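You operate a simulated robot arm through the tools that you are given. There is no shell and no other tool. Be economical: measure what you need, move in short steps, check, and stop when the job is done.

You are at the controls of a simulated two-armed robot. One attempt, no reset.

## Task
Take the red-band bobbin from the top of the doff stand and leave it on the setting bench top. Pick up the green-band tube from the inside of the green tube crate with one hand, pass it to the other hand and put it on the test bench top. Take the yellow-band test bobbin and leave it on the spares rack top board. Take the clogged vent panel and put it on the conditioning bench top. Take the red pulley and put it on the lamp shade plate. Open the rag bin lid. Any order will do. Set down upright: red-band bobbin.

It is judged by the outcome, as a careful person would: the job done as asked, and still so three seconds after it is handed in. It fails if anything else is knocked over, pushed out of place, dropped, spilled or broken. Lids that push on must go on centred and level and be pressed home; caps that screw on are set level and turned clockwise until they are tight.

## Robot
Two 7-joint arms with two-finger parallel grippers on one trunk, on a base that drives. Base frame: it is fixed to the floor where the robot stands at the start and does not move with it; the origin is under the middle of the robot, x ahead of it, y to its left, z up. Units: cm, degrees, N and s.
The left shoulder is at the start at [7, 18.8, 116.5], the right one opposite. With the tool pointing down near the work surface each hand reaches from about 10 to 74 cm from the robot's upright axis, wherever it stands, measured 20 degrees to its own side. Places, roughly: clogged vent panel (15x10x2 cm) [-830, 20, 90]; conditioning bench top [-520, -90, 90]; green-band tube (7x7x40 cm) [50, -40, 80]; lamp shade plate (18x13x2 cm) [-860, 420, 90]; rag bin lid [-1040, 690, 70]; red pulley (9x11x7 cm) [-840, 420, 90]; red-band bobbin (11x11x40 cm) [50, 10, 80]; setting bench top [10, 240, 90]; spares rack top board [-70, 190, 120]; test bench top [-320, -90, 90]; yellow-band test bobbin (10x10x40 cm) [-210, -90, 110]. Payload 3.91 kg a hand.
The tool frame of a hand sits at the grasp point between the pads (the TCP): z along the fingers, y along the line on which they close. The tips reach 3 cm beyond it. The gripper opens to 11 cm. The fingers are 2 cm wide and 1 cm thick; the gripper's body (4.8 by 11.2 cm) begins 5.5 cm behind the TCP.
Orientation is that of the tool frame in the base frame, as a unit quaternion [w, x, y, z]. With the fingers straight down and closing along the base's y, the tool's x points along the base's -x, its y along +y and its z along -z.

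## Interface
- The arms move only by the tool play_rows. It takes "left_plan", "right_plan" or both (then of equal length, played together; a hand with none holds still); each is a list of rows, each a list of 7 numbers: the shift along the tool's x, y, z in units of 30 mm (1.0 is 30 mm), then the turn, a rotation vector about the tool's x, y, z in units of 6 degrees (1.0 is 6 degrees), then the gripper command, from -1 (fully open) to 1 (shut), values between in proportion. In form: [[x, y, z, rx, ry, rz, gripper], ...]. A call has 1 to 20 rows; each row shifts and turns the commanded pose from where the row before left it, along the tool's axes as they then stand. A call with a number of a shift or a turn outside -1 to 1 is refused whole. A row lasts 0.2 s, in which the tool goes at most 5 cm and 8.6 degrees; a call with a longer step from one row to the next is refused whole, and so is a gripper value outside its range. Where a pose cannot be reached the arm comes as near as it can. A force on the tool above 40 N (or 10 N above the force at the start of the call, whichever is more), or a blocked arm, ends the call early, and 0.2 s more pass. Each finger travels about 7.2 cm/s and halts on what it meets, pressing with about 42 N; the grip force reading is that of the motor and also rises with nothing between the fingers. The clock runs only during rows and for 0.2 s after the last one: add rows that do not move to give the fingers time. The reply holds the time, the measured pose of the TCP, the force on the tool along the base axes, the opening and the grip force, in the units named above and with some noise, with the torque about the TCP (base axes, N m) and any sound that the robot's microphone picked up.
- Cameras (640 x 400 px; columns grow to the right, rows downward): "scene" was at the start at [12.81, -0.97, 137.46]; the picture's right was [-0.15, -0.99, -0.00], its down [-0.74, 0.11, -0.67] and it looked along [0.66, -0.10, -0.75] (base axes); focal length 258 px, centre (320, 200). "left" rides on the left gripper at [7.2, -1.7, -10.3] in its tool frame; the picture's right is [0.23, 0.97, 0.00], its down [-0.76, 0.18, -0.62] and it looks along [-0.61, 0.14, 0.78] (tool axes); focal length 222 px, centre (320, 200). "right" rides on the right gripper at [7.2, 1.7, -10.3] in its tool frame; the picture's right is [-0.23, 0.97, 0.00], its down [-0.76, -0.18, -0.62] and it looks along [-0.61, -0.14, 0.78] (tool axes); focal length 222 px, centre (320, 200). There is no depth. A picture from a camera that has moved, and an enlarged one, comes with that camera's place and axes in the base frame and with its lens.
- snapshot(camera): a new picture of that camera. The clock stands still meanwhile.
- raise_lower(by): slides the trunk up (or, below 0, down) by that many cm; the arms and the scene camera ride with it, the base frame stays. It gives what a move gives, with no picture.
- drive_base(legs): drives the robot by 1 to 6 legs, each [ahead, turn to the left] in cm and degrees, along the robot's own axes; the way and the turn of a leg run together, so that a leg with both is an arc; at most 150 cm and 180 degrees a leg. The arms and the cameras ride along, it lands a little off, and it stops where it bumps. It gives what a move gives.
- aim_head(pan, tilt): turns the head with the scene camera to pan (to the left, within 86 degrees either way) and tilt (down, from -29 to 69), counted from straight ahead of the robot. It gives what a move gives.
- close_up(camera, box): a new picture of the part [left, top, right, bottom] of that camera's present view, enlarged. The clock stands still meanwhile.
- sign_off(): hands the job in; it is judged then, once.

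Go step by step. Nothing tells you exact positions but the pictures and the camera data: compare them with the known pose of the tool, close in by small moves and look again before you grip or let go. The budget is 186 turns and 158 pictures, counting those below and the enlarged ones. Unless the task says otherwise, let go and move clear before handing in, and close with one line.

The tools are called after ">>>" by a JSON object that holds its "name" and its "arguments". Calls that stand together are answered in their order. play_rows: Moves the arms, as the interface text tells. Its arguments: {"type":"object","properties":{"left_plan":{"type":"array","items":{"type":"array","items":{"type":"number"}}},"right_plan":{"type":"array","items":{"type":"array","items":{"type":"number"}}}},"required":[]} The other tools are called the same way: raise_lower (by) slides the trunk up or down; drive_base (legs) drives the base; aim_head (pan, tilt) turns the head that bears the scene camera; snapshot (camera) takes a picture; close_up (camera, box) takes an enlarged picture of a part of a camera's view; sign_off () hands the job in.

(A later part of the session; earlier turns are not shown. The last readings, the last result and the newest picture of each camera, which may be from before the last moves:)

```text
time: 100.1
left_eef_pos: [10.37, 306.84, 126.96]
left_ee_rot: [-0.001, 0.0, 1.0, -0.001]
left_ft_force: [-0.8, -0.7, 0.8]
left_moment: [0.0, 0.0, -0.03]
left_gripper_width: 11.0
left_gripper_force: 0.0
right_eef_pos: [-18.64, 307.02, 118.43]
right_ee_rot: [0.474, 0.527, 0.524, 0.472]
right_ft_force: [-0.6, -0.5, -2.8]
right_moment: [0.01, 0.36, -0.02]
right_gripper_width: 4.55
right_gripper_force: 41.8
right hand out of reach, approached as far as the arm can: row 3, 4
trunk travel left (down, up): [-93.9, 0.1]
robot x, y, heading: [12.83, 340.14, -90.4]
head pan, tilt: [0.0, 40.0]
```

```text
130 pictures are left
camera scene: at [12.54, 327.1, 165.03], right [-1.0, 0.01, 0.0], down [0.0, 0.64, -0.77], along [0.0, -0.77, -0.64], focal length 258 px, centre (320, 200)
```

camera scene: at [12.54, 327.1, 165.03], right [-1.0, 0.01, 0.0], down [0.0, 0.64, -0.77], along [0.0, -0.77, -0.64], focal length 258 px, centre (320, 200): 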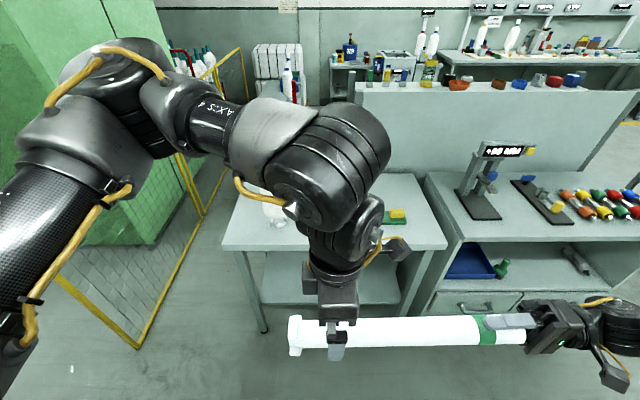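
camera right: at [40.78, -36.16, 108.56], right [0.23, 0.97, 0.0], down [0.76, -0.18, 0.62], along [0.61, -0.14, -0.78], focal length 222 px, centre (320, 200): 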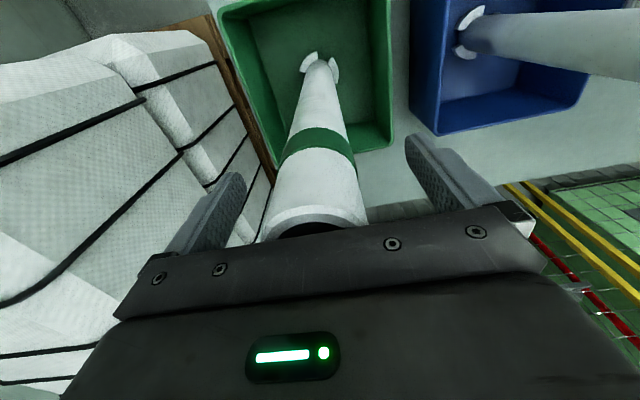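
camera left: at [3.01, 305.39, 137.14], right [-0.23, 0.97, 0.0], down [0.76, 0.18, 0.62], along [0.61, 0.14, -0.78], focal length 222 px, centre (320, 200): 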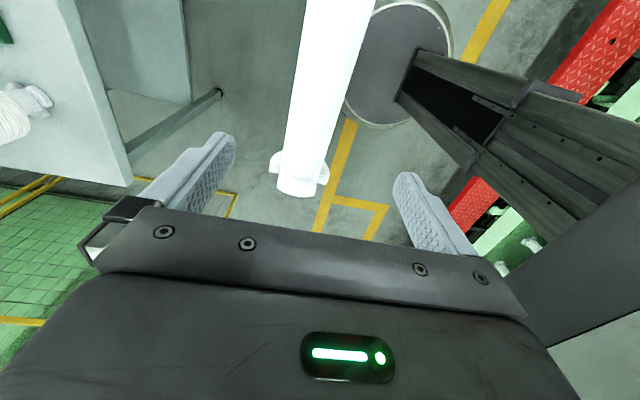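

The tube runs along x at y≈306.5, from about -23 to 17. I move the left hand to its middle (x≈-2), lower, and check.

>>> {"name": "play_rows", "arguments": {"left_plan": [[1, 0, 0, 0, 0, 0, -1], [1, 0, 0, 0, 0, 0, -1], [1, 0, 0, 0, 0, 0, -1], [1, 0, 0, 0, 0, 0, -1], [0, 0, 0.8, 0, 0, 0, -1], [0, 0, 0.8, 0, 0, 0, -1], [0, 0, 0.8, 0, 0, 0, -1], [0, 0, 0.8, 0, 0, 0, -1], [0, 0, 0, 0, 0, 0, -1]]}}

>>> {"name": "snapshot", "arguments": {"camera": "left"}}

>>> {"name": "close_up", "arguments": {"camera": "scene", "box": [240, 180, 640, 400]}}

```text
time: 102.1
left_eef_pos: [-1.52, 306.58, 117.07]
left_ee_rot: [0.0, 0.0, 1.0, -0.001]
left_ft_force: [-0.7, -0.4, 0.7]
left_moment: [0.02, -0.01, -0.01]
left_gripper_width: 10.98
left_gripper_force: 0.1
right_eef_pos: [-18.77, 307.05, 118.5]
right_ee_rot: [0.475, 0.527, 0.524, 0.472]
right_ft_force: [-0.3, -0.5, -2.0]
right_moment: [0.0, 0.33, -0.01]
right_gripper_width: 4.53
right_gripper_force: 41.8
trunk travel left (down, up): [-93.9, 0.1]
robot x, y, heading: [12.59, 340.48, -90.1]
head pan, tilt: [0.0, 40.0]
```

```text
129 pictures are left
camera left: at [-8.88, 304.92, 127.36], right [-0.23, 0.97, 0.0], down [0.76, 0.18, 0.62], along [0.61, 0.14, -0.78], focal length 222 px, centre (320, 200)
```

left: 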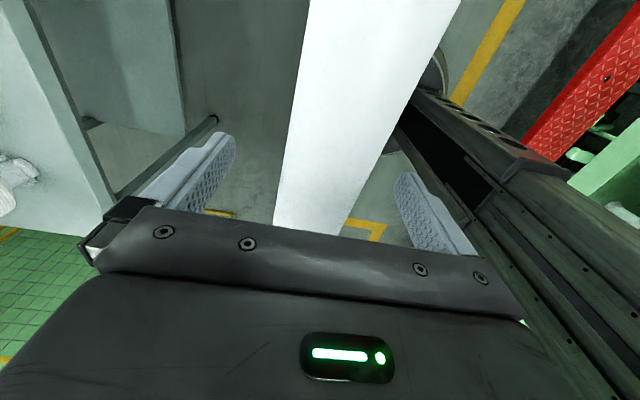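

```text
1.60 times, centred on (440, 290) of scene
camera zoom: at [12.57, 327.08, 165.03], right [-1.0, 0.01, 0.0], down [0.0, 0.64, -0.77], along [0.0, -0.77, -0.64], focal length 413 px, centre (128, 56)
```

zoom: 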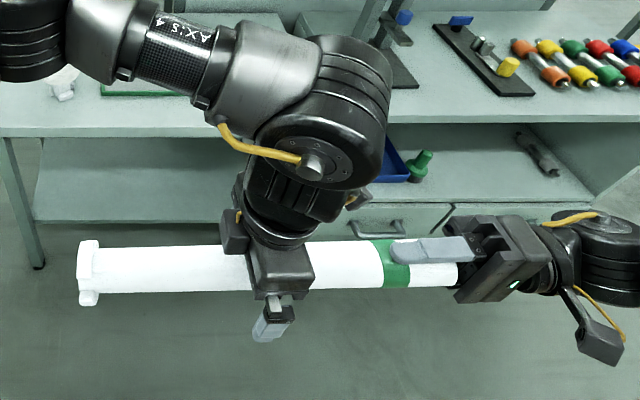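

The tube lies between the left fingers. I close the left hand and look at the forces before releasing the right.

>>> {"name": "play_rows", "arguments": {"left_plan": [[0, 0, 0, 0, 0, 0, -0.3], [0, 0, 0, 0, 0, 0, 0.2], [0, 0, 0, 0, 0, 0, 1], [0, 0, 0, 0, 0, 0, 1], [0, 0, 0, 0, 0, 0, 1], [0, 0, 0, 0, 0, 0, 1]]}}

```text
time: 103.5
left_eef_pos: [-1.66, 306.49, 117.06]
left_ee_rot: [0.001, 0.0, 1.0, -0.002]
left_ft_force: [-0.7, -1.3, 0.1]
left_moment: [-0.16, -0.28, -0.68]
left_gripper_width: 4.54
left_gripper_force: 41.5
right_eef_pos: [-18.87, 306.93, 118.57]
right_ee_rot: [0.474, 0.527, 0.525, 0.471]
right_ft_force: [-0.3, 1.1, -1.4]
right_moment: [0.21, 0.51, 0.89]
right_gripper_width: 4.57
right_gripper_force: 42.3
trunk travel left (down, up): [-93.9, 0.1]
robot x, y, heading: [12.6, 340.23, -90.2]
head pan, tilt: [0.0, 40.0]
```

The left hand has it at 4.5 cm. I open the right hand, withdraw it and turn it back downward.

>>> {"name": "play_rows", "arguments": {"right_plan": [[0, 0, 0, 0, 0, 0, 0], [0, 0, 0, 0, 0, 0, -1], [0, 0, 0, 0, 0, 0, -1], [0, 0, 0, 0, 0, 0, -1], [0, 0, -1, 0, 0, 0, -1], [0, 0, -1, 0, 0, 0, -1], [0, 0, -1, 0, 0, 0, -1], [0, 0, -1, 0, 0, 0, -1], [0, 0, -1, 1, 0, 0, -1], [0, 0, 0, 1, 0, 0, -1], [0, 0, 0, 1, 0, 0, -1], [0, 0, 0, 1, 0, 0, -1], [0, 0, 0, 1, 0, 0, -1], [0, 0, 0, 1, 0, 0, -1], [0, 0, 0, 1, 0, 0, -1], [0, 0, 0, 1, 0, 0, -1], [0, 0, 0, 1, 0, 0, -1], [0, 0, 0, 1, 0, 0, -1], [0, 0, 0, 1, 0, 0, -1], [0, 0, 0, 1, 0, 0, -1]]}}

>>> {"name": "snapshot", "arguments": {"camera": "scene"}}

```text
time: 107.7
left_eef_pos: [-1.44, 306.47, 117.23]
left_ee_rot: [0.0, -0.001, 1.0, -0.001]
left_ft_force: [-0.3, -0.7, -0.4]
left_moment: [0.0, 0.05, -0.01]
left_gripper_width: 4.5
left_gripper_force: 41.8
right_eef_pos: [-33.44, 307.11, 120.09]
right_ee_rot: [0.074, 0.705, 0.702, 0.072]
right_ft_force: [0.0, -0.5, 0.1]
right_moment: [-0.02, 0.04, 0.05]
right_gripper_width: 11.01
right_gripper_force: 0.0
trunk travel left (down, up): [-93.9, 0.1]
robot x, y, heading: [12.68, 340.55, -90.3]
head pan, tilt: [0.0, 40.0]
```

```text
127 pictures are left
camera scene: at [12.63, 327.02, 165.02], right [-1.0, 0.01, 0.0], down [0.0, 0.64, -0.77], along [0.0, -0.77, -0.64], focal length 258 px, centre (320, 200)
```

scene: 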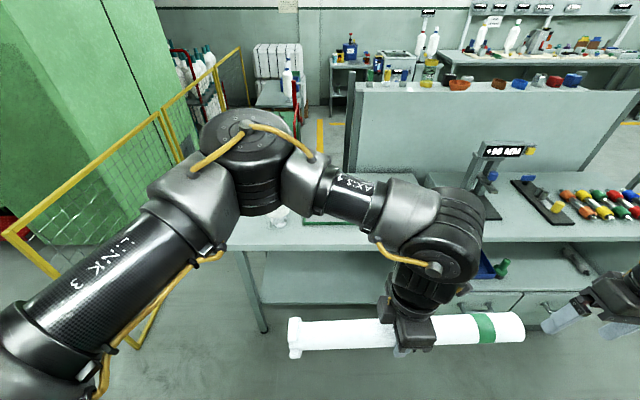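

Handover done. I finish straightening the right hand, carry the tube to the middle of the robot, and drive back through the gap toward the test bench.

>>> {"name": "play_rows", "arguments": {"left_plan": [[-1, 0, 0, 0, 0, 0, 1], [-1, 0, 0, 0, 0, 0, 1], [-1, 0, 0, 0, 0, 0, 1], [-1, 0, 0, 0, 0, 0, 1], [-1, 0, 0, 0, 0, 0, 1], [-1, 0, 0, 0, 0, 0, 1], [-1, 0, 0, 0, 0, 0, 1]], "right_plan": [[0, 0, 0, 1, 0, 0, -1], [0, 0, 0, 1, 0, 0, -1], [0, 1, 0, 0, 0, 0, -1], [0, 1, 0, 0, 0, 0, -1], [0, 1, 0, 0, 0, 0, -1], [0, 0, 0, 0, 0, 0, -1], [0, 0, 0, 0, 0, 0, -1]]}}

>>> {"name": "drive_base", "arguments": {"legs": [[0, -89.7], [100, 0], [98, 0], [0, 90], [130, 0], [135, 0]]}}

>>> {"name": "aim_head", "arguments": {"pan": 0, "tilt": 25}}

>>> {"name": "snapshot", "arguments": {"camera": "scene"}}

```text
time: 109.3
left_eef_pos: [19.44, 306.75, 117.26]
left_ee_rot: [0.0, 0.0, 1.0, -0.002]
left_ft_force: [0.5, -1.1, 0.6]
left_moment: [-0.01, 0.05, 0.0]
left_gripper_width: 4.54
left_gripper_force: 41.9
right_eef_pos: [-24.53, 307.18, 120.24]
right_ee_rot: [0.0, 0.709, 0.705, 0.0]
right_ft_force: [0.4, 0.0, -0.2]
right_moment: [-0.02, 0.0, -0.02]
right_gripper_width: 11.01
right_gripper_force: 0.1
trunk travel left (down, up): [-93.9, 0.1]
robot x, y, heading: [12.78, 340.33, -90.3]
head pan, tilt: [0.0, 40.0]
```

```text
time: 139.3
left_eef_pos: [-173.43, 38.99, 117.22]
left_ee_rot: [0.0, -0.02, 1.0, -0.002]
left_ft_force: [0.2, -0.4, 0.2]
left_moment: [0.01, 0.03, -0.03]
left_gripper_width: 4.5
left_gripper_force: 41.9
right_eef_pos: [-217.24, 37.59, 120.14]
right_ee_rot: [0.001, 0.695, 0.719, -0.002]
right_ft_force: [0.4, 0.3, 0.0]
right_moment: [-0.03, 0.0, -0.03]
right_gripper_width: 10.97
right_gripper_force: 0.0
trunk travel left (down, up): [-93.9, 0.1]
robot x, y, heading: [-181.24, 72.23, -88.1]
head pan, tilt: [0.0, 40.0]
```

```text
time: 140.1
left_eef_pos: [-173.42, 38.85, 117.14]
left_ee_rot: [-0.001, -0.02, 1.0, -0.001]
left_ft_force: [0.0, -0.9, 0.8]
left_moment: [-0.04, -0.02, -0.01]
left_gripper_width: 4.54
left_gripper_force: 42.1
right_eef_pos: [-217.26, 37.5, 120.15]
right_ee_rot: [0.001, 0.694, 0.72, -0.001]
right_ft_force: [0.4, -0.4, 0.0]
right_moment: [-0.01, 0.02, -0.03]
right_gripper_width: 11.01
right_gripper_force: 0.0
trunk travel left (down, up): [-93.9, 0.1]
robot x, y, heading: [-181.18, 72.68, -88.1]
head pan, tilt: [0.0, 25.0]
```

```text
126 pictures are left
camera scene: at [-180.99, 58.31, 167.35], right [-1.0, -0.03, 0.0], down [-0.01, 0.42, -0.91], along [0.03, -0.91, -0.42], focal length 258 px, centre (320, 200)
```

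scene: 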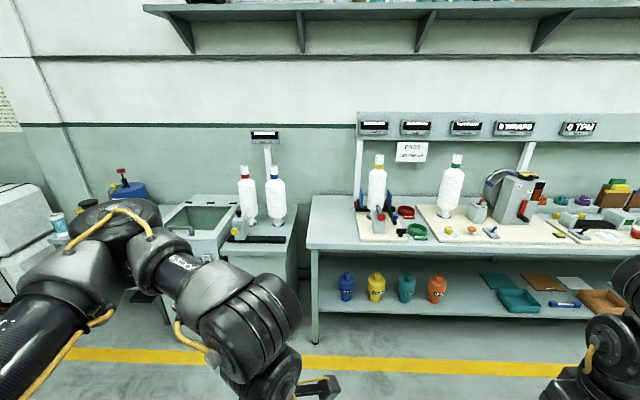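

The yellow-band bobbin stands on the left part of the test bench, near (-213, -96). I move along the bench toward x≈-310 to look for a free spot for the tube.

>>> {"name": "drive_base", "arguments": {"legs": [[0, -91.9], [130, 0], [0, 90]]}}

>>> {"name": "snapshot", "arguments": {"camera": "scene"}}

```text
time: 154.4
left_eef_pos: [-310.05, 43.64, 117.19]
left_ee_rot: [0.0, 0.042, 0.999, -0.002]
left_ft_force: [-0.1, -0.3, 0.2]
left_moment: [0.01, 0.01, 0.0]
left_gripper_width: 4.51
left_gripper_force: 42.0
right_eef_pos: [-353.67, 47.67, 120.11]
right_ee_rot: [0.001, 0.737, 0.675, 0.0]
right_ft_force: [-1.1, -0.7, -0.4]
right_moment: [0.03, 0.03, 0.03]
right_gripper_width: 11.0
right_gripper_force: 0.1
trunk travel left (down, up): [-93.9, 0.1]
robot x, y, heading: [-313.82, 77.93, -95.3]
head pan, tilt: [0.0, 25.0]
```

```text
125 pictures are left
camera scene: at [-315.12, 63.83, 167.36], right [-1.0, 0.09, 0.0], down [0.04, 0.42, -0.91], along [-0.08, -0.9, -0.42], focal length 258 px, centre (320, 200)
```

scene: 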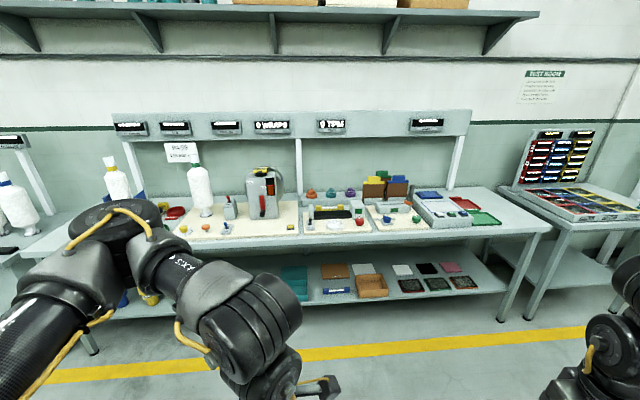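

I zoom in to find a clear stretch of bench top.

>>> {"name": "close_up", "arguments": {"camera": "scene", "box": [130, 140, 570, 270]}}

```text
1.45 times, centred on (350, 205) of scene
camera zoom: at [-315.12, 63.83, 167.36], right [-1.0, 0.09, 0.0], down [0.04, 0.42, -0.91], along [-0.08, -0.9, -0.42], focal length 376 px, centre (276, 193)
```

zoom: 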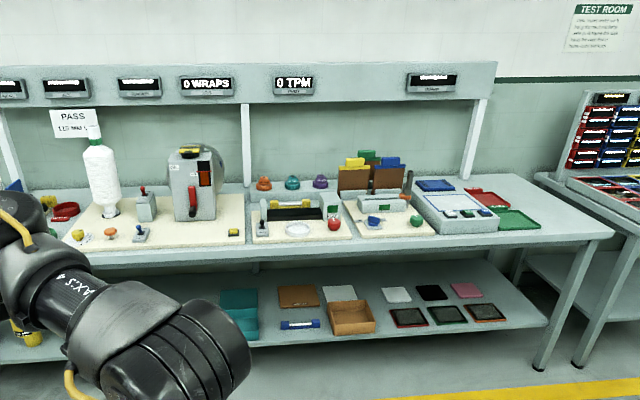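

The bench's right end (x -440 to -466, y -56 to -118, z≈88) is bare, so the tube can lie there along y. I drive in front of it and look.

>>> {"name": "drive_base", "arguments": {"legs": [[0, -84.7], [147, 0], [0, 90]]}}

>>> {"name": "aim_head", "arguments": {"pan": 0, "tilt": 30}}

>>> {"name": "snapshot", "arguments": {"camera": "scene"}}

```text
time: 169.2
left_eef_pos: [-453.78, 41.03, 117.17]
left_ee_rot: [0.0, -0.03, 1.0, -0.002]
left_ft_force: [0.4, -0.6, -0.4]
left_moment: [-0.02, 0.0, 0.01]
left_gripper_width: 4.49
left_gripper_force: 42.6
right_eef_pos: [-497.51, 38.85, 120.22]
right_ee_rot: [0.001, 0.688, 0.726, 0.0]
right_ft_force: [-0.1, -0.1, -0.2]
right_moment: [-0.04, -0.01, 0.0]
right_gripper_width: 10.98
right_gripper_force: 0.0
trunk travel left (down, up): [-93.9, 0.1]
robot x, y, heading: [-462.8, 74.35, -87.1]
head pan, tilt: [0.0, 25.0]
```

```text
time: 169.9
left_eef_pos: [-453.66, 41.03, 117.28]
left_ee_rot: [-0.001, -0.029, 1.0, -0.001]
left_ft_force: [-0.2, 0.7, 0.4]
left_moment: [-0.01, 0.02, -0.01]
left_gripper_width: 4.52
left_gripper_force: 42.3
right_eef_pos: [-497.42, 38.93, 120.25]
right_ee_rot: [0.001, 0.688, 0.725, 0.0]
right_ft_force: [0.1, 0.5, -0.4]
right_moment: [-0.02, -0.01, -0.03]
right_gripper_width: 10.98
right_gripper_force: 0.0
trunk travel left (down, up): [-93.9, 0.1]
robot x, y, heading: [-462.64, 74.3, -86.8]
head pan, tilt: [0.0, 30.0]
```

```text
123 pictures are left
camera scene: at [-461.68, 60.49, 166.56], right [-1.0, -0.05, 0.0], down [-0.03, 0.5, -0.87], along [0.05, -0.86, -0.5], focal length 258 px, centre (320, 200)
```

scene: 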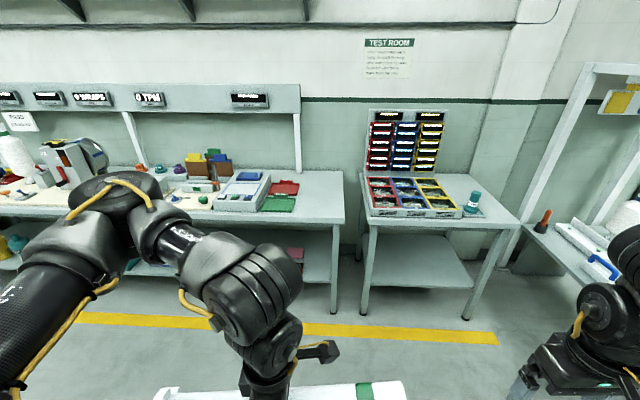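

The conditioning bench is the next small table on the right. I turn the tube to point forward, straighten, lower the trunk, and approach the bare right end of the test bench.

>>> {"name": "play_rows", "arguments": {"left_plan": [[0, -1, 0, 0, 0, 0, 1], [0, -1, 0, 0, 0, 0, 1], [0, -1, 0, 0, 0, 0, 1], [0, -1, 0, 0, 0, 0, 1], [0, -1, 0, 0, 0, 1, 1], [0, 0, 0, 0, 0, 1, 1], [0, 0, 0, 0, 0, 1, 1], [0, 0, 0, 0, 0, 1, 1], [0, 0, 0, 0, 0, 1, 1], [0, 0, 0, 0, 0, 1, 1], [0, 0, 0, 0, 0, 1, 1], [0, 0, 0, 0, 0, 1, 1], [0, 0, 0, 0, 0, 1, 1], [0, 0, 0, 0, 0, 1, 1], [0, 0, 0, 0, 0, 1, 1], [0, 0, 0, 0, 0, 1, 1], [0, 0, 0, 0, 0, 1, 1], [0, 0, 0, 0, 0, 1, 1], [0, 0, 0, 0, 0, 1, 1]], "right_plan": [[1, 0, 0, 0, 0, 0, -1], [1, 0, 0, 0, 0, 0, -1], [1, 0, 0, 0, 0, 0, -1], [0, 0, 0, 0, 0, 0, -1], [0, 0, 0, 0, 0, 0, -1], [0, 0, 0, 0, 0, 0, -1], [0, 0, 0, 0, 0, 0, -1], [0, 0, 0, 0, 0, 0, -1], [0, 0, 0, 0, 0, 0, -1], [0, 0, 0, 0, 0, 0, -1], [0, 0, 0, 0, 0, 0, -1], [0, 0, 0, 0, 0, 0, -1], [0, 0, 0, 0, 0, 0, -1], [0, 0, 0, 0, 0, 0, -1], [0, 0, 0, 0, 0, 0, -1], [0, 0, 0, 0, 0, 0, -1], [0, 0, 0, 0, 0, 0, -1], [0, 0, 0, 0, 0, 0, -1], [0, 0, 0, 0, 0, 0, -1]]}}

>>> {"name": "raise_lower", "arguments": {"by": -15}}

>>> {"name": "drive_base", "arguments": {"legs": [[0, -3], [70, 0]]}}

>>> {"name": "aim_head", "arguments": {"pan": 5, "tilt": 45}}

>>> {"name": "snapshot", "arguments": {"camera": "scene"}}

```text
time: 173.9
left_eef_pos: [-453.03, 26.23, 117.37]
left_ee_rot: [0.002, 0.687, 0.727, 0.001]
left_ft_force: [-0.8, -0.4, 0.4]
left_moment: [0.0, -0.02, -0.04]
left_gripper_width: 4.51
left_gripper_force: 42.4
right_eef_pos: [-501.07, 41.18, 119.65]
right_ee_rot: [0.001, 0.688, 0.726, 0.0]
right_ft_force: [-0.6, -0.2, -0.1]
right_moment: [-0.03, -0.02, -0.01]
right_gripper_width: 11.02
right_gripper_force: 0.0
right hand out of reach, approached as far as the arm can: row 1, 2, 3
trunk travel left (down, up): [-93.9, 0.1]
robot x, y, heading: [-462.61, 74.08, -87.0]
head pan, tilt: [0.0, 30.0]
```

```text
time: 175.7
left_eef_pos: [-452.93, 26.16, 102.41]
left_ee_rot: [0.001, 0.686, 0.728, -0.001]
left_ft_force: [0.5, -0.6, 0.6]
left_moment: [0.02, -0.02, 0.03]
left_gripper_width: 4.52
left_gripper_force: 41.7
right_eef_pos: [-500.7, 41.02, 104.75]
right_ee_rot: [0.002, 0.687, 0.726, -0.001]
right_ft_force: [0.2, 0.3, 0.6]
right_moment: [-0.01, 0.03, 0.02]
right_gripper_width: 10.98
right_gripper_force: 0.1
trunk travel left (down, up): [-78.9, 15.1]
robot x, y, heading: [-462.52, 74.53, -86.8]
head pan, tilt: [0.0, 30.0]
```

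```text
time: 179.9
left_eef_pos: [-456.34, -44.35, 102.35]
left_ee_rot: [0.001, 0.71, 0.704, -0.001]
left_ft_force: [0.7, -0.2, -0.6]
left_moment: [0.0, 0.03, 0.01]
left_gripper_width: 4.5
left_gripper_force: 42.1
right_eef_pos: [-503.29, -26.33, 104.54]
right_ee_rot: [0.001, 0.711, 0.703, 0.0]
right_ft_force: [-0.2, -0.8, 0.3]
right_moment: [0.02, 0.03, -0.01]
right_gripper_width: 11.0
right_gripper_force: 0.0
trunk travel left (down, up): [-78.9, 15.1]
robot x, y, heading: [-463.01, 4.25, -90.5]
head pan, tilt: [0.0, 30.0]
```

```text
time: 180.7
left_eef_pos: [-456.35, -44.38, 102.26]
left_ee_rot: [0.0, 0.709, 0.705, 0.0]
left_ft_force: [0.0, 0.7, 0.5]
left_moment: [0.01, 0.03, -0.02]
left_gripper_width: 4.52
left_gripper_force: 41.3
right_eef_pos: [-503.25, -26.33, 104.61]
right_ee_rot: [0.0, 0.711, 0.703, -0.001]
right_ft_force: [0.2, 0.1, 0.2]
right_moment: [-0.02, 0.02, -0.01]
right_gripper_width: 11.02
right_gripper_force: 0.1
trunk travel left (down, up): [-78.9, 15.1]
robot x, y, heading: [-462.92, 4.44, -90.6]
head pan, tilt: [5.0, 45.0]
```

```text
122 pictures are left
camera scene: at [-462.21, -8.63, 149.3], right [-1.0, -0.07, 0.0], down [-0.05, 0.71, -0.71], along [0.05, -0.71, -0.71], focal length 258 px, centre (320, 200)
```

scene: 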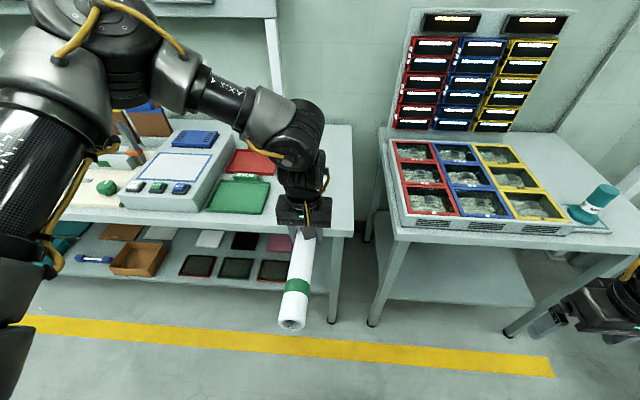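

The bare strip is x -440 to -469, y -61 to -119, z≈88, and the hand is already lined up at x≈-456. I drive 22 cm ahead, extend the arm 18 cm and look again.

>>> {"name": "drive_base", "arguments": {"legs": [[22, 0.5]]}}

>>> {"name": "play_rows", "arguments": {"left_plan": [[-1, 0, 0, 0, 0, 0, 1], [-1, 0, 0, 0, 0, 0, 1], [-1, 0, 0, 0, 0, 0, 1], [-1, 0, 0, 0, 0, 0, 1], [-1, 0, 0, 0, 0, 0, 1], [-1, 0, 0, 0, 0, 0, 1], [0, 0, 0, 0, 0, 0, 1]]}}

>>> {"name": "snapshot", "arguments": {"camera": "scene"}}

>>> {"name": "snapshot", "arguments": {"camera": "left"}}

```text
time: 182.4
left_eef_pos: [-456.04, -66.0, 102.35]
left_ee_rot: [0.001, 0.706, 0.708, -0.002]
left_ft_force: [-0.2, 0.4, 0.0]
left_moment: [0.02, 0.03, -0.01]
left_gripper_width: 4.51
left_gripper_force: 42.5
right_eef_pos: [-503.01, -48.44, 104.79]
right_ee_rot: [0.001, 0.708, 0.706, -0.001]
right_ft_force: [-0.1, 0.4, 0.4]
right_moment: [-0.01, 0.03, 0.01]
right_gripper_width: 10.98
right_gripper_force: 0.1
trunk travel left (down, up): [-78.9, 15.1]
robot x, y, heading: [-462.79, -17.11, -90.0]
head pan, tilt: [5.0, 45.0]
```

```text
time: 184.0
left_eef_pos: [-459.86, -75.39, 103.41]
left_ee_rot: [0.002, 0.704, 0.71, -0.002]
left_ft_force: [-0.3, 0.2, -0.2]
left_moment: [0.04, 0.02, 0.0]
left_gripper_width: 4.5
left_gripper_force: 41.9
left hand out of reach, approached as far as the arm can: row 3, 4, 5, 6
right_eef_pos: [-503.03, -48.62, 104.72]
right_ee_rot: [0.0, 0.708, 0.706, -0.001]
right_ft_force: [0.2, -0.3, 0.4]
right_moment: [0.01, -0.01, 0.04]
right_gripper_width: 11.0
right_gripper_force: 0.0
trunk travel left (down, up): [-78.9, 15.1]
robot x, y, heading: [-463.0, -17.45, -90.1]
head pan, tilt: [5.0, 45.0]
```

```text
121 pictures are left
camera scene: at [-462.22, -30.32, 149.3], right [-1.0, -0.09, 0.0], down [-0.06, 0.7, -0.71], along [0.06, -0.7, -0.71], focal length 258 px, centre (320, 200)
```

scene: 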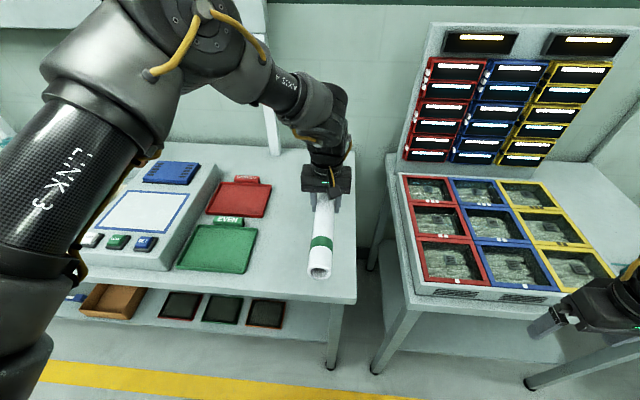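

```text
120 pictures are left
camera left: at [-461.61, -68.04, 113.48], right [0.97, 0.23, 0.0], down [0.18, -0.76, 0.63], along [0.15, -0.61, -0.78], focal length 222 px, centre (320, 200)
```

left: 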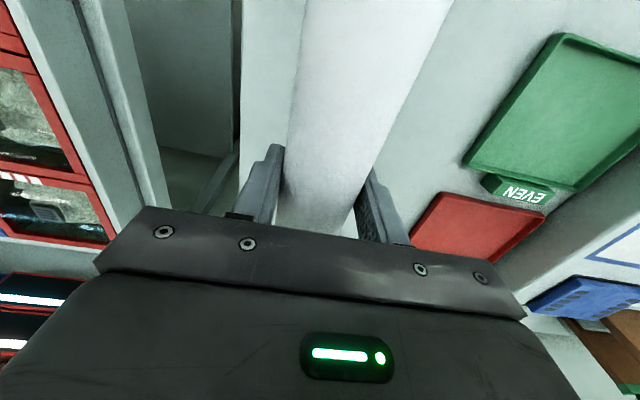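

The reach is short at this height; the arm reaches farther when lower. I lower 7 cm, then extend and shift a little left.

>>> {"name": "play_rows", "arguments": {"left_plan": [[0, 0.3, 0.8, 0, 0, 0, 1], [0, 0.3, 0.8, 0, 0, 0, 1], [0, 0.3, 0.8, 0, 0, 0, 1], [-0.8, 0.3, 0, 0, 0, 0, 1], [-0.8, 0.3, 0, 0, 0, 0, 1], [-0.8, 0, 0, 0, 0, 0, 1], [-0.8, 0, 0, 0, 0, 0, 1], [0, 0, 0, 0, 0, 0, 1]]}}

>>> {"name": "snapshot", "arguments": {"camera": "scene"}}

```text
time: 185.8
left_eef_pos: [-460.11, -74.58, 98.27]
left_ee_rot: [0.001, 0.705, 0.709, -0.001]
left_ft_force: [-0.8, 0.2, -0.1]
left_moment: [0.04, 0.01, 0.03]
left_gripper_width: 4.52
left_gripper_force: 42.2
left hand out of reach, approached as far as the arm can: row 1, 2, 3, 4, 5, 6, 7
right_eef_pos: [-503.07, -48.5, 104.66]
right_ee_rot: [0.0, 0.707, 0.707, -0.001]
right_ft_force: [0.9, -0.2, 0.7]
right_moment: [0.03, 0.0, -0.02]
right_gripper_width: 10.99
right_gripper_force: 0.1
trunk travel left (down, up): [-78.9, 15.1]
robot x, y, heading: [-462.65, -16.99, -90.1]
head pan, tilt: [5.0, 45.0]
```

```text
119 pictures are left
camera scene: at [-462.17, -30.36, 149.3], right [-1.0, -0.09, 0.0], down [-0.06, 0.7, -0.71], along [0.06, -0.7, -0.71], focal length 258 px, centre (320, 200)
```

scene: 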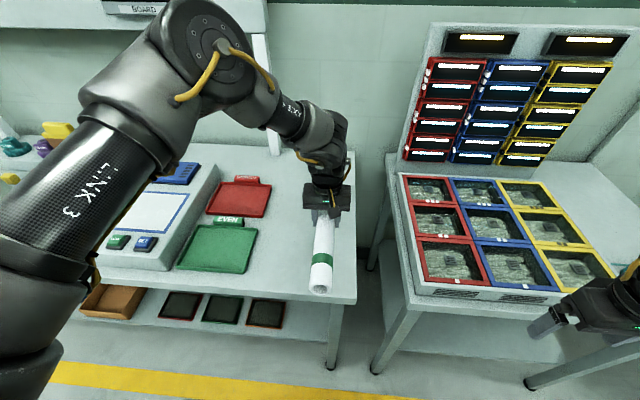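

The left arm will not stretch further in this posture, so I bring the base 12 cm closer. First I raise the right hand so it clears the tray box.

>>> {"name": "play_rows", "arguments": {"right_plan": [[0, 0, -1, 0, 0, 0, -1], [0, 0, -1, 0, 0, 0, -1], [0, 0, -1, 0, 0, 0, -1], [0, 0, 0, 0, 0, 0, -1]]}}

>>> {"name": "drive_base", "arguments": {"legs": [[6, 0]]}}

>>> {"name": "snapshot", "arguments": {"camera": "scene"}}

```text
time: 186.8
left_eef_pos: [-460.05, -74.55, 98.26]
left_ee_rot: [0.001, 0.705, 0.709, -0.002]
left_ft_force: [0.1, 0.7, -0.5]
left_moment: [0.01, -0.01, 0.03]
left_gripper_width: 4.51
left_gripper_force: 42.1
right_eef_pos: [-503.07, -48.65, 113.91]
right_ee_rot: [0.001, 0.708, 0.706, 0.001]
right_ft_force: [-0.1, 0.3, 0.2]
right_moment: [0.04, 0.02, 0.01]
right_gripper_width: 11.01
right_gripper_force: 0.0
trunk travel left (down, up): [-78.9, 15.1]
robot x, y, heading: [-462.88, -17.53, -90.3]
head pan, tilt: [5.0, 45.0]
```

```text
time: 187.7
left_eef_pos: [-460.22, -79.37, 99.21]
left_ee_rot: [0.006, 0.705, 0.709, -0.006]
left_ft_force: [-0.3, 0.7, 0.5]
left_moment: [-0.04, 0.02, -0.02]
left_gripper_width: 4.5
left_gripper_force: 41.8
right_eef_pos: [-503.23, -53.09, 114.17]
right_ee_rot: [0.006, 0.708, 0.706, -0.005]
right_ft_force: [0.2, 1.5, 0.5]
right_moment: [-0.01, 0.02, 0.02]
right_gripper_width: 10.99
right_gripper_force: 0.0
trunk travel left (down, up): [-78.9, 15.1]
robot x, y, heading: [-462.61, -23.41, -90.1]
head pan, tilt: [5.0, 45.0]
```

```text
118 pictures are left
camera scene: at [-462.25, -34.9, 149.44], right [-1.0, -0.08, 0.0], down [-0.06, 0.7, -0.71], along [0.06, -0.71, -0.7], focal length 258 px, centre (320, 200)
```

scene: 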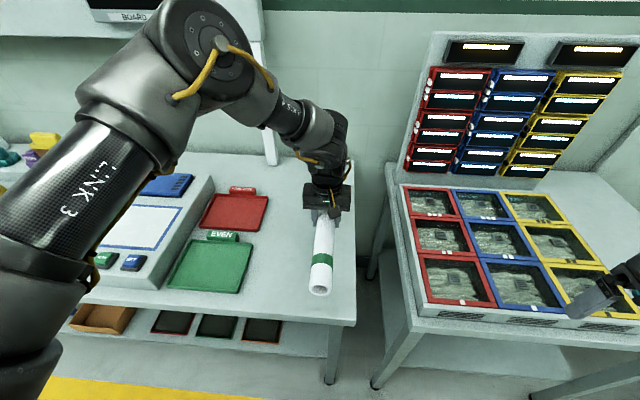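

Near end of the tube is about at the bench edge. I go 7 cm more; the base front should stay a few centimetres short of the bench.

>>> {"name": "drive_base", "arguments": {"legs": [[7, 0]]}}

>>> {"name": "play_rows", "arguments": {"left_plan": [[-0.3, 0.4, 0.3, 0, 0, 0, 1], [0, 0.4, 0.3, 0, 0, 0, 1], [0, 0, 0, 0, 0, 0, 1]]}}

>>> {"name": "snapshot", "arguments": {"camera": "scene"}}

```text
time: 188.8
left_eef_pos: [-460.29, -87.13, 98.77]
left_ee_rot: [0.003, 0.705, 0.709, -0.003]
left_ft_force: [-0.3, -0.2, 0.4]
left_moment: [-0.06, -0.02, 0.01]
left_gripper_width: 4.52
left_gripper_force: 42.3
right_eef_pos: [-503.12, -60.91, 114.13]
right_ee_rot: [0.003, 0.708, 0.706, -0.003]
right_ft_force: [-0.1, 0.0, -0.5]
right_moment: [-0.02, 0.01, 0.0]
right_gripper_width: 11.02
right_gripper_force: 0.1
trunk travel left (down, up): [-78.9, 15.1]
robot x, y, heading: [-463.04, -30.77, -89.9]
head pan, tilt: [5.0, 45.0]
```

```text
time: 189.6
left_eef_pos: [-458.61, -86.83, 97.11]
left_ee_rot: [0.002, 0.703, 0.711, -0.003]
left_ft_force: [0.3, 1.0, 0.3]
left_moment: [0.06, -0.04, -0.02]
left_gripper_width: 4.52
left_gripper_force: 42.3
left hand out of reach, approached as far as the arm can: row 1, 2
right_eef_pos: [-503.23, -61.46, 113.77]
right_ee_rot: [0.002, 0.708, 0.706, -0.001]
right_ft_force: [-0.4, -0.6, -0.5]
right_moment: [0.03, -0.02, 0.0]
right_gripper_width: 10.99
right_gripper_force: 0.0
trunk travel left (down, up): [-78.9, 15.1]
robot x, y, heading: [-462.91, -30.08, -90.1]
head pan, tilt: [5.0, 45.0]
```

```text
117 pictures are left
camera scene: at [-462.32, -43.57, 149.28], right [-1.0, -0.08, 0.0], down [-0.06, 0.71, -0.71], along [0.06, -0.7, -0.71], focal length 258 px, centre (320, 200)
```

scene: 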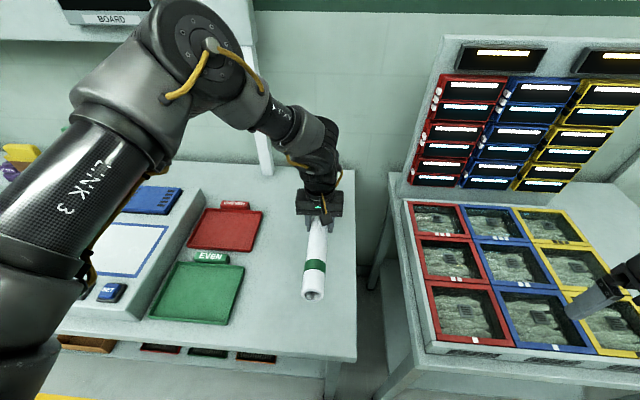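

The tube now lies wholly over the bare strip. I lower with the trunk to just above the top.

>>> {"name": "raise_lower", "arguments": {"by": -4.5}}

>>> {"name": "raise_lower", "arguments": {"by": -0.7}}

>>> {"name": "snapshot", "arguments": {"camera": "left"}}

```text
time: 190.4
left_eef_pos: [-458.61, -86.61, 92.85]
left_ee_rot: [0.003, 0.703, 0.712, -0.004]
left_ft_force: [0.4, 0.0, 0.3]
left_moment: [0.04, -0.01, 0.04]
left_gripper_width: 4.53
left_gripper_force: 41.9
right_eef_pos: [-503.23, -61.22, 109.67]
right_ee_rot: [0.002, 0.708, 0.706, -0.002]
right_ft_force: [0.3, 0.0, -0.1]
right_moment: [0.03, 0.02, 0.0]
right_gripper_width: 11.02
right_gripper_force: 0.1
trunk travel left (down, up): [-74.4, 19.6]
robot x, y, heading: [-463.14, -30.7, -90.4]
head pan, tilt: [5.0, 45.0]
```

```text
time: 191.0
left_eef_pos: [-458.52, -86.77, 92.13]
left_ee_rot: [0.002, 0.703, 0.711, -0.003]
left_ft_force: [0.0, -0.5, -0.5]
left_moment: [0.04, -0.02, 0.0]
left_gripper_width: 4.51
left_gripper_force: 42.0
right_eef_pos: [-503.13, -61.42, 108.84]
right_ee_rot: [0.003, 0.708, 0.706, -0.001]
right_ft_force: [-0.4, -0.5, -1.1]
right_moment: [-0.01, 0.01, 0.0]
right_gripper_width: 10.98
right_gripper_force: 0.1
trunk travel left (down, up): [-73.7, 20.3]
robot x, y, heading: [-462.72, -30.75, -90.2]
head pan, tilt: [5.0, 45.0]
```

```text
116 pictures are left
camera left: at [-460.39, -79.34, 102.23], right [0.97, 0.24, 0.0], down [0.19, -0.75, 0.63], along [0.15, -0.61, -0.78], focal length 222 px, centre (320, 200)
```

left: 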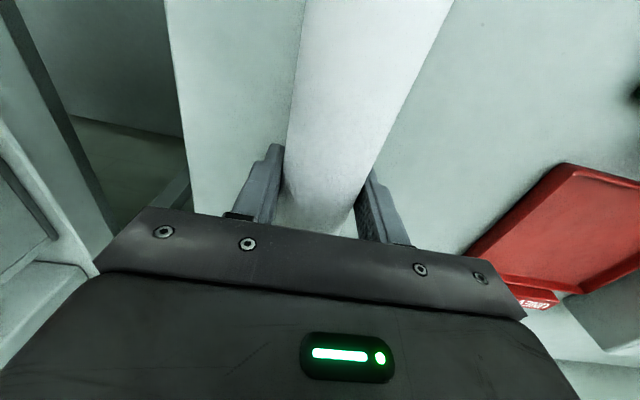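

No contact yet. I lower in millimetre steps with the arm.

>>> {"name": "play_rows", "arguments": {"left_plan": [[0, 0, 0.1, 0, 0, 0, 1], [0, 0, 0.1, 0, 0, 0, 1], [0, 0, 0.1, 0, 0, 0, 1], [0, 0, 0, 0, 0, 0, 1]]}}

```text
time: 192.0
left_eef_pos: [-458.66, -86.7, 91.12]
left_ee_rot: [0.004, 0.702, 0.712, -0.004]
left_ft_force: [-1.4, 1.0, 4.7]
left_moment: [-1.06, 0.05, -0.15]
left_gripper_width: 4.53
left_gripper_force: 41.6
right_eef_pos: [-503.26, -61.18, 108.83]
right_ee_rot: [0.002, 0.708, 0.706, -0.002]
right_ft_force: [-0.1, 0.3, -0.2]
right_moment: [0.0, -0.01, 0.0]
right_gripper_width: 11.0
right_gripper_force: 0.0
trunk travel left (down, up): [-73.7, 20.3]
robot x, y, heading: [-462.95, -30.28, -90.2]
head pan, tilt: [5.0, 45.0]
```

The foot end touches. I open slowly, then lift straight up.

>>> {"name": "play_rows", "arguments": {"left_plan": [[0, 0, 0, 0, 0, 0, 0.15], [0, 0, 0, 0, 0, 0, 0.05], [0, 0, 0, 0, 0, 0, -0.1], [0, 0, 0, 0, 0, 0, -0.3], [0, 0, 0, 0, 0, 0, -0.6], [0, 0, 0, 0, 0, 0, -1], [0, 0, 0, 0, 0, 0, -1], [0, 0, -0.5, 0, 0, 0, -1], [0, 0, -0.5, 0, 0, 0, -1], [0, 0, 0, 0, 0, 0, -1]]}}

>>> {"name": "raise_lower", "arguments": {"by": 12}}

>>> {"name": "snapshot", "arguments": {"camera": "scene"}}

```text
time: 194.2
left_eef_pos: [-458.55, -86.65, 94.13]
left_ee_rot: [0.003, 0.704, 0.711, -0.003]
left_ft_force: [-0.7, -0.2, 0.8]
left_moment: [-0.02, 0.02, -0.04]
left_gripper_width: 11.01
left_gripper_force: 0.0
right_eef_pos: [-503.19, -61.36, 108.76]
right_ee_rot: [0.002, 0.708, 0.706, -0.001]
right_ft_force: [-0.1, -0.3, -0.4]
right_moment: [-0.01, -0.03, -0.01]
right_gripper_width: 11.0
right_gripper_force: 0.2
trunk travel left (down, up): [-73.7, 20.3]
robot x, y, heading: [-462.82, -30.08, -90.1]
head pan, tilt: [5.0, 45.0]
```

```text
time: 195.7
left_eef_pos: [-458.62, -86.63, 106.01]
left_ee_rot: [0.003, 0.704, 0.711, -0.004]
left_ft_force: [0.4, -1.5, 0.4]
left_moment: [-0.02, -0.01, -0.02]
left_gripper_width: 11.01
left_gripper_force: 0.1
right_eef_pos: [-503.12, -61.29, 120.69]
right_ee_rot: [0.002, 0.708, 0.706, -0.001]
right_ft_force: [0.5, -0.2, -0.3]
right_moment: [0.01, -0.02, -0.02]
right_gripper_width: 11.01
right_gripper_force: 0.0
trunk travel left (down, up): [-85.7, 8.3]
robot x, y, heading: [-462.82, -30.67, -90.3]
head pan, tilt: [5.0, 45.0]
```

```text
115 pictures are left
camera scene: at [-462.28, -43.37, 156.09], right [-1.0, -0.08, 0.0], down [-0.06, 0.7, -0.71], along [0.06, -0.7, -0.71], focal length 258 px, centre (320, 200)
```

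scene: 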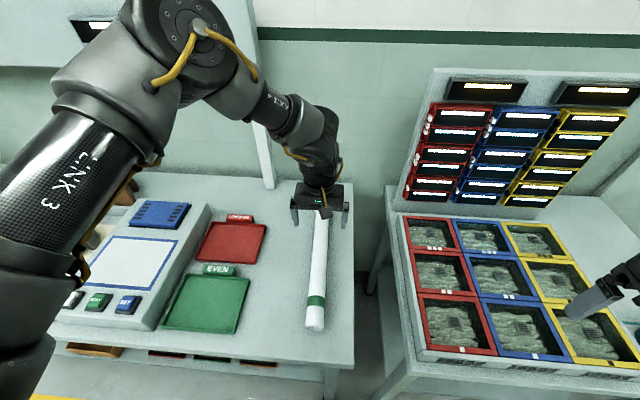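

The tube rests on the test bench. Next the yellow-band bobbin: I back off, draw the left hand in, and turn the right hand to point forward so it can grip the bobbin's neck from the front.

>>> {"name": "drive_base", "arguments": {"legs": [[-60, 0]]}}

>>> {"name": "play_rows", "arguments": {"left_plan": [[1, 0, 0, 0, 0, 0, -1], [1, 0.3, 0, 0, 0, 0, -1], [1, 0.3, 0, 0, 0, 0, -1], [1, 0.3, 0, 0, 0, 0, -1], [1, 0.3, 0, 0, 0, 0, -1], [1, 0.3, 0, 0, 0, 0, -1], [0, 0, 0, 0, 0, 0, -1], [0, 0, 0, 0, 0, 0, -1], [0, 0, 0, 0, 0, 0, -1], [0, 0, 0, 0, 0, 0, -1], [0, 0, 0, 0, 0, 0, -1], [0, 0, 0, 0, 0, 0, -1], [0, 0, 0, 0, 0, 0, -1], [0, 0, 0, 0, 0, 0, -1], [0, 0, 0, 0, 0, 0, -1]], "right_plan": [[0, 0, 0, 0, -1, 0, -1], [0, 0, 0, 0, -1, 0, -1], [0, 0, 0, 0, -1, 0, -1], [0, 0, 0, 0, -1, 0, -1], [0, 0, 0, 0, -1, 0, -1], [0, 0, 0, 0, -1, 0, -1], [0, 0, 0, 0, -1, 0, -1], [0, 0, 0, 0, -1, 0, -1], [0, 0, 0, 0, -1, 0, -1], [0, 0, 0, 0, -1, 0, -1], [0, 0, 0, 0, -1, 0, -1], [0, 0, 0, 0, -1, 0, -1], [0, 0, 0, 0, -1, 0, -1], [0, 0, 0, 0, -1, 0, -1], [0, 0, 0, 0, -1, 0, -1]]}}

>>> {"name": "snapshot", "arguments": {"camera": "scene"}}

```text
time: 199.1
left_eef_pos: [-458.21, -25.96, 106.07]
left_ee_rot: [0.002, 0.701, 0.713, -0.003]
left_ft_force: [-0.7, 0.2, 0.2]
left_moment: [-0.03, 0.02, -0.01]
left_gripper_width: 11.01
left_gripper_force: 0.2
right_eef_pos: [-502.95, -0.84, 120.66]
right_ee_rot: [0.001, 0.706, 0.709, 0.0]
right_ft_force: [0.3, -0.1, 0.2]
right_moment: [0.01, 0.01, -0.03]
right_gripper_width: 10.98
right_gripper_force: 0.0
trunk travel left (down, up): [-85.7, 8.3]
robot x, y, heading: [-462.8, 30.26, -90.0]
head pan, tilt: [5.0, 45.0]
```

```text
time: 202.3
left_eef_pos: [-453.9, -7.69, 105.92]
left_ee_rot: [0.003, 0.702, 0.713, -0.003]
left_ft_force: [0.1, 0.1, -0.8]
left_moment: [0.07, -0.03, 0.01]
left_gripper_width: 11.01
left_gripper_force: 0.0
right_eef_pos: [-510.75, -12.46, 127.84]
right_ee_rot: [0.502, 0.498, 0.499, -0.501]
right_ft_force: [0.5, -0.3, 0.0]
right_moment: [-0.01, -0.01, -0.02]
right_gripper_width: 11.0
right_gripper_force: 0.1
right hand out of reach, approached as far as the arm can: row 1, 2, 3, 4, 5, 6, 7, 8, 9, 10, 11, 12
trunk travel left (down, up): [-85.7, 8.3]
robot x, y, heading: [-463.15, 30.07, -89.8]
head pan, tilt: [5.0, 45.0]
```

```text
114 pictures are left
camera scene: at [-462.12, 17.31, 156.09], right [-1.0, -0.09, 0.0], down [-0.06, 0.7, -0.71], along [0.06, -0.7, -0.71], focal length 258 px, centre (320, 200)
```

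scene: 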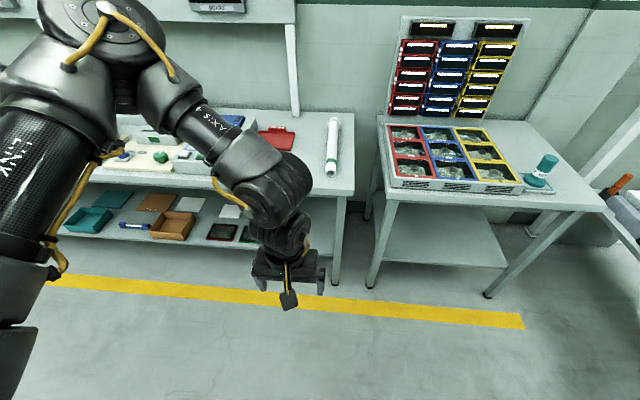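

The right hand now points forward. I bring it nearer the middle and drive along the bench to in front of the yellow-band bobbin.

>>> {"name": "play_rows", "arguments": {"right_plan": [[0, 1, 0, 0, 0, 0, -1], [0, 1, 0, 0, 0, 0, -1], [0, 1, 0, 0, 0, 0, -1], [0, 1, 0, 0, 0, 0, -1], [0, 1, 0, 0, 0, 0, -1], [0, 1, 0, 0, 0, 0, -1], [0, 1, 0, 0, 0, 0, -1], [0, 0, 0, 0, 0, 0, -1]]}}

>>> {"name": "drive_base", "arguments": {"legs": [[0, 89.8], [140, 0], [137, 0], [0, -90]]}}

>>> {"name": "aim_head", "arguments": {"pan": 0, "tilt": 32}}

>>> {"name": "snapshot", "arguments": {"camera": "scene"}}

```text
time: 204.1
left_eef_pos: [-453.92, -7.68, 106.02]
left_ee_rot: [0.002, 0.702, 0.712, -0.004]
left_ft_force: [-0.7, -0.3, 0.1]
left_moment: [-0.01, -0.02, -0.02]
left_gripper_width: 10.99
left_gripper_force: 0.1
right_eef_pos: [-510.88, -12.26, 127.86]
right_ee_rot: [0.503, 0.498, 0.498, -0.501]
right_ft_force: [0.0, -0.3, -1.1]
right_moment: [0.0, 0.05, -0.02]
right_gripper_width: 11.0
right_gripper_force: 0.1
right hand out of reach, approached as far as the arm can: row 1, 2, 3, 4, 5, 6, 7
trunk travel left (down, up): [-85.7, 8.3]
robot x, y, heading: [-463.21, 30.2, -89.9]
head pan, tilt: [5.0, 45.0]
```

```text
time: 224.9
left_eef_pos: [-180.9, 2.33, 105.93]
left_ee_rot: [0.004, 0.681, 0.732, -0.004]
left_ft_force: [0.7, 0.1, -1.4]
left_moment: [-0.05, 0.01, 0.01]
left_gripper_width: 11.0
left_gripper_force: 0.1
right_eef_pos: [-237.41, -5.52, 127.87]
right_ee_rot: [0.517, 0.484, 0.512, -0.486]
right_ft_force: [0.2, 0.4, -0.1]
right_moment: [0.02, 0.01, 0.02]
right_gripper_width: 11.0
right_gripper_force: 0.0
trunk travel left (down, up): [-85.7, 8.3]
robot x, y, heading: [-192.15, 39.6, -86.5]
head pan, tilt: [5.0, 45.0]
```

```text
time: 225.7
left_eef_pos: [-180.92, 2.33, 106.02]
left_ee_rot: [0.003, 0.681, 0.732, -0.004]
left_ft_force: [-0.1, -0.6, 0.0]
left_moment: [0.0, -0.02, -0.03]
left_gripper_width: 10.99
left_gripper_force: 0.1
right_eef_pos: [-237.39, -5.56, 127.73]
right_ee_rot: [0.517, 0.484, 0.513, -0.485]
right_ft_force: [0.1, -0.1, -0.7]
right_moment: [-0.01, -0.01, 0.04]
right_gripper_width: 10.99
right_gripper_force: 0.2
trunk travel left (down, up): [-85.7, 8.3]
robot x, y, heading: [-192.07, 39.91, -86.9]
head pan, tilt: [0.0, 32.0]
```

```text
113 pictures are left
camera scene: at [-191.19, 25.98, 158.04], right [-1.0, -0.06, 0.0], down [-0.03, 0.53, -0.85], along [0.05, -0.85, -0.53], focal length 258 px, centre (320, 200)
```

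scene: 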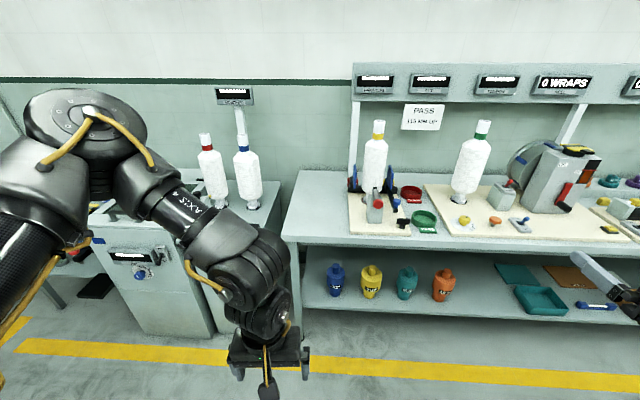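

I zoom in on the yellow-band bobbin and its surroundings.

>>> {"name": "close_up", "arguments": {"camera": "scene", "box": [290, 90, 530, 250]}}

```text
2.50 times, centred on (410, 170) of scene
camera zoom: at [-191.19, 25.98, 158.04], right [-1.0, -0.06, 0.0], down [-0.03, 0.53, -0.85], along [0.05, -0.85, -0.53], focal length 646 px, centre (95, 275)
```

zoom: 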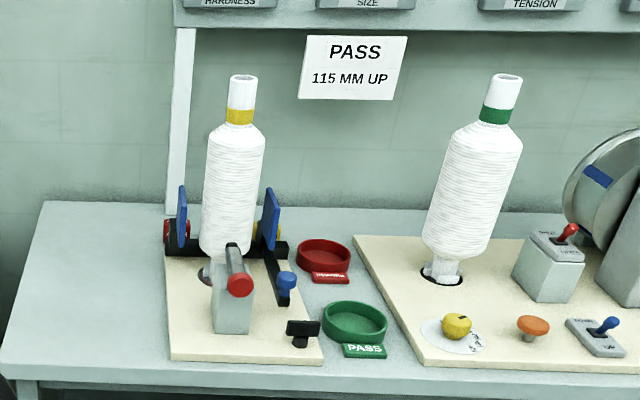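

The bobbin sits in a fixture with paddles on each side, so it must come straight up; I take it to be near (-211, -82) with its top at about z=129. First I check whether the right hand can move inward while extended.

>>> {"name": "play_rows", "arguments": {"right_plan": [[0, 0, 0.8, 0, 0, 0, -1], [0, 0, 0.8, 0, 0, 0, -1], [0, 0.6, 0.5, 0, 0, 0, -1], [0, 0.6, 0.2, 0, 0, 0, -1], [0, 0.6, 0, 0, 0, 0, -1], [0, 0.6, 0, 0, 0, 0, -1], [0, 0.6, 0, 0, 0, 0, -1], [0, 0.6, 0, 0, 0, 0, -1], [0, 0, 0, 0, 0, 0, -1]]}}

>>> {"name": "drive_base", "arguments": {"legs": [[40, -2]]}}

>>> {"name": "snapshot", "arguments": {"camera": "scene"}}

```text
time: 227.7
left_eef_pos: [-180.86, 2.25, 105.98]
left_ee_rot: [0.003, 0.681, 0.732, -0.004]
left_ft_force: [0.4, -0.2, 0.9]
left_moment: [0.0, 0.01, -0.01]
left_gripper_width: 10.98
left_gripper_force: 0.0
right_eef_pos: [-229.74, -12.05, 127.83]
right_ee_rot: [0.516, 0.484, 0.513, -0.485]
right_ft_force: [0.0, -1.1, 1.1]
right_moment: [-0.01, 0.01, -0.02]
right_gripper_width: 10.99
right_gripper_force: 0.1
right hand out of reach, approached as far as the arm can: row 7, 8
trunk travel left (down, up): [-85.7, 8.3]
robot x, y, heading: [-192.29, 39.84, -87.0]
head pan, tilt: [0.0, 32.0]
```

```text
time: 230.2
left_eef_pos: [-181.06, -38.77, 105.97]
left_ee_rot: [0.003, 0.697, 0.717, -0.004]
left_ft_force: [0.4, 0.6, -0.2]
left_moment: [-0.04, -0.01, -0.01]
left_gripper_width: 11.03
left_gripper_force: 0.0
right_eef_pos: [-230.65, -51.06, 127.83]
right_ee_rot: [0.504, 0.496, 0.501, -0.498]
right_ft_force: [0.0, 0.2, 0.6]
right_moment: [0.02, 0.02, -0.01]
right_gripper_width: 11.04
right_gripper_force: 0.1
trunk travel left (down, up): [-85.7, 8.3]
robot x, y, heading: [-190.5, -1.04, -88.9]
head pan, tilt: [0.0, 32.0]
```

```text
111 pictures are left
camera scene: at [-190.33, -14.71, 158.06], right [-1.0, -0.01, 0.0], down [-0.01, 0.53, -0.85], along [0.01, -0.85, -0.53], focal length 258 px, centre (320, 200)
```

scene: 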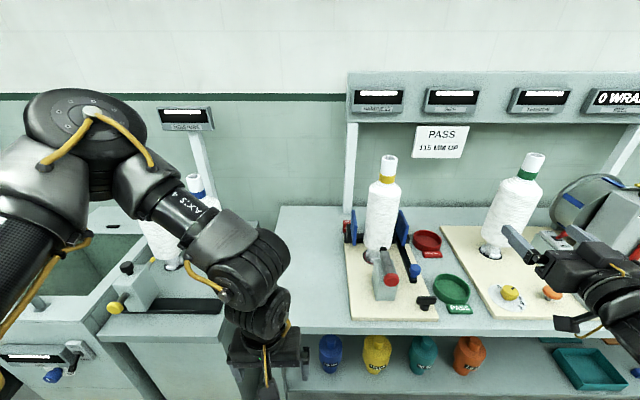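

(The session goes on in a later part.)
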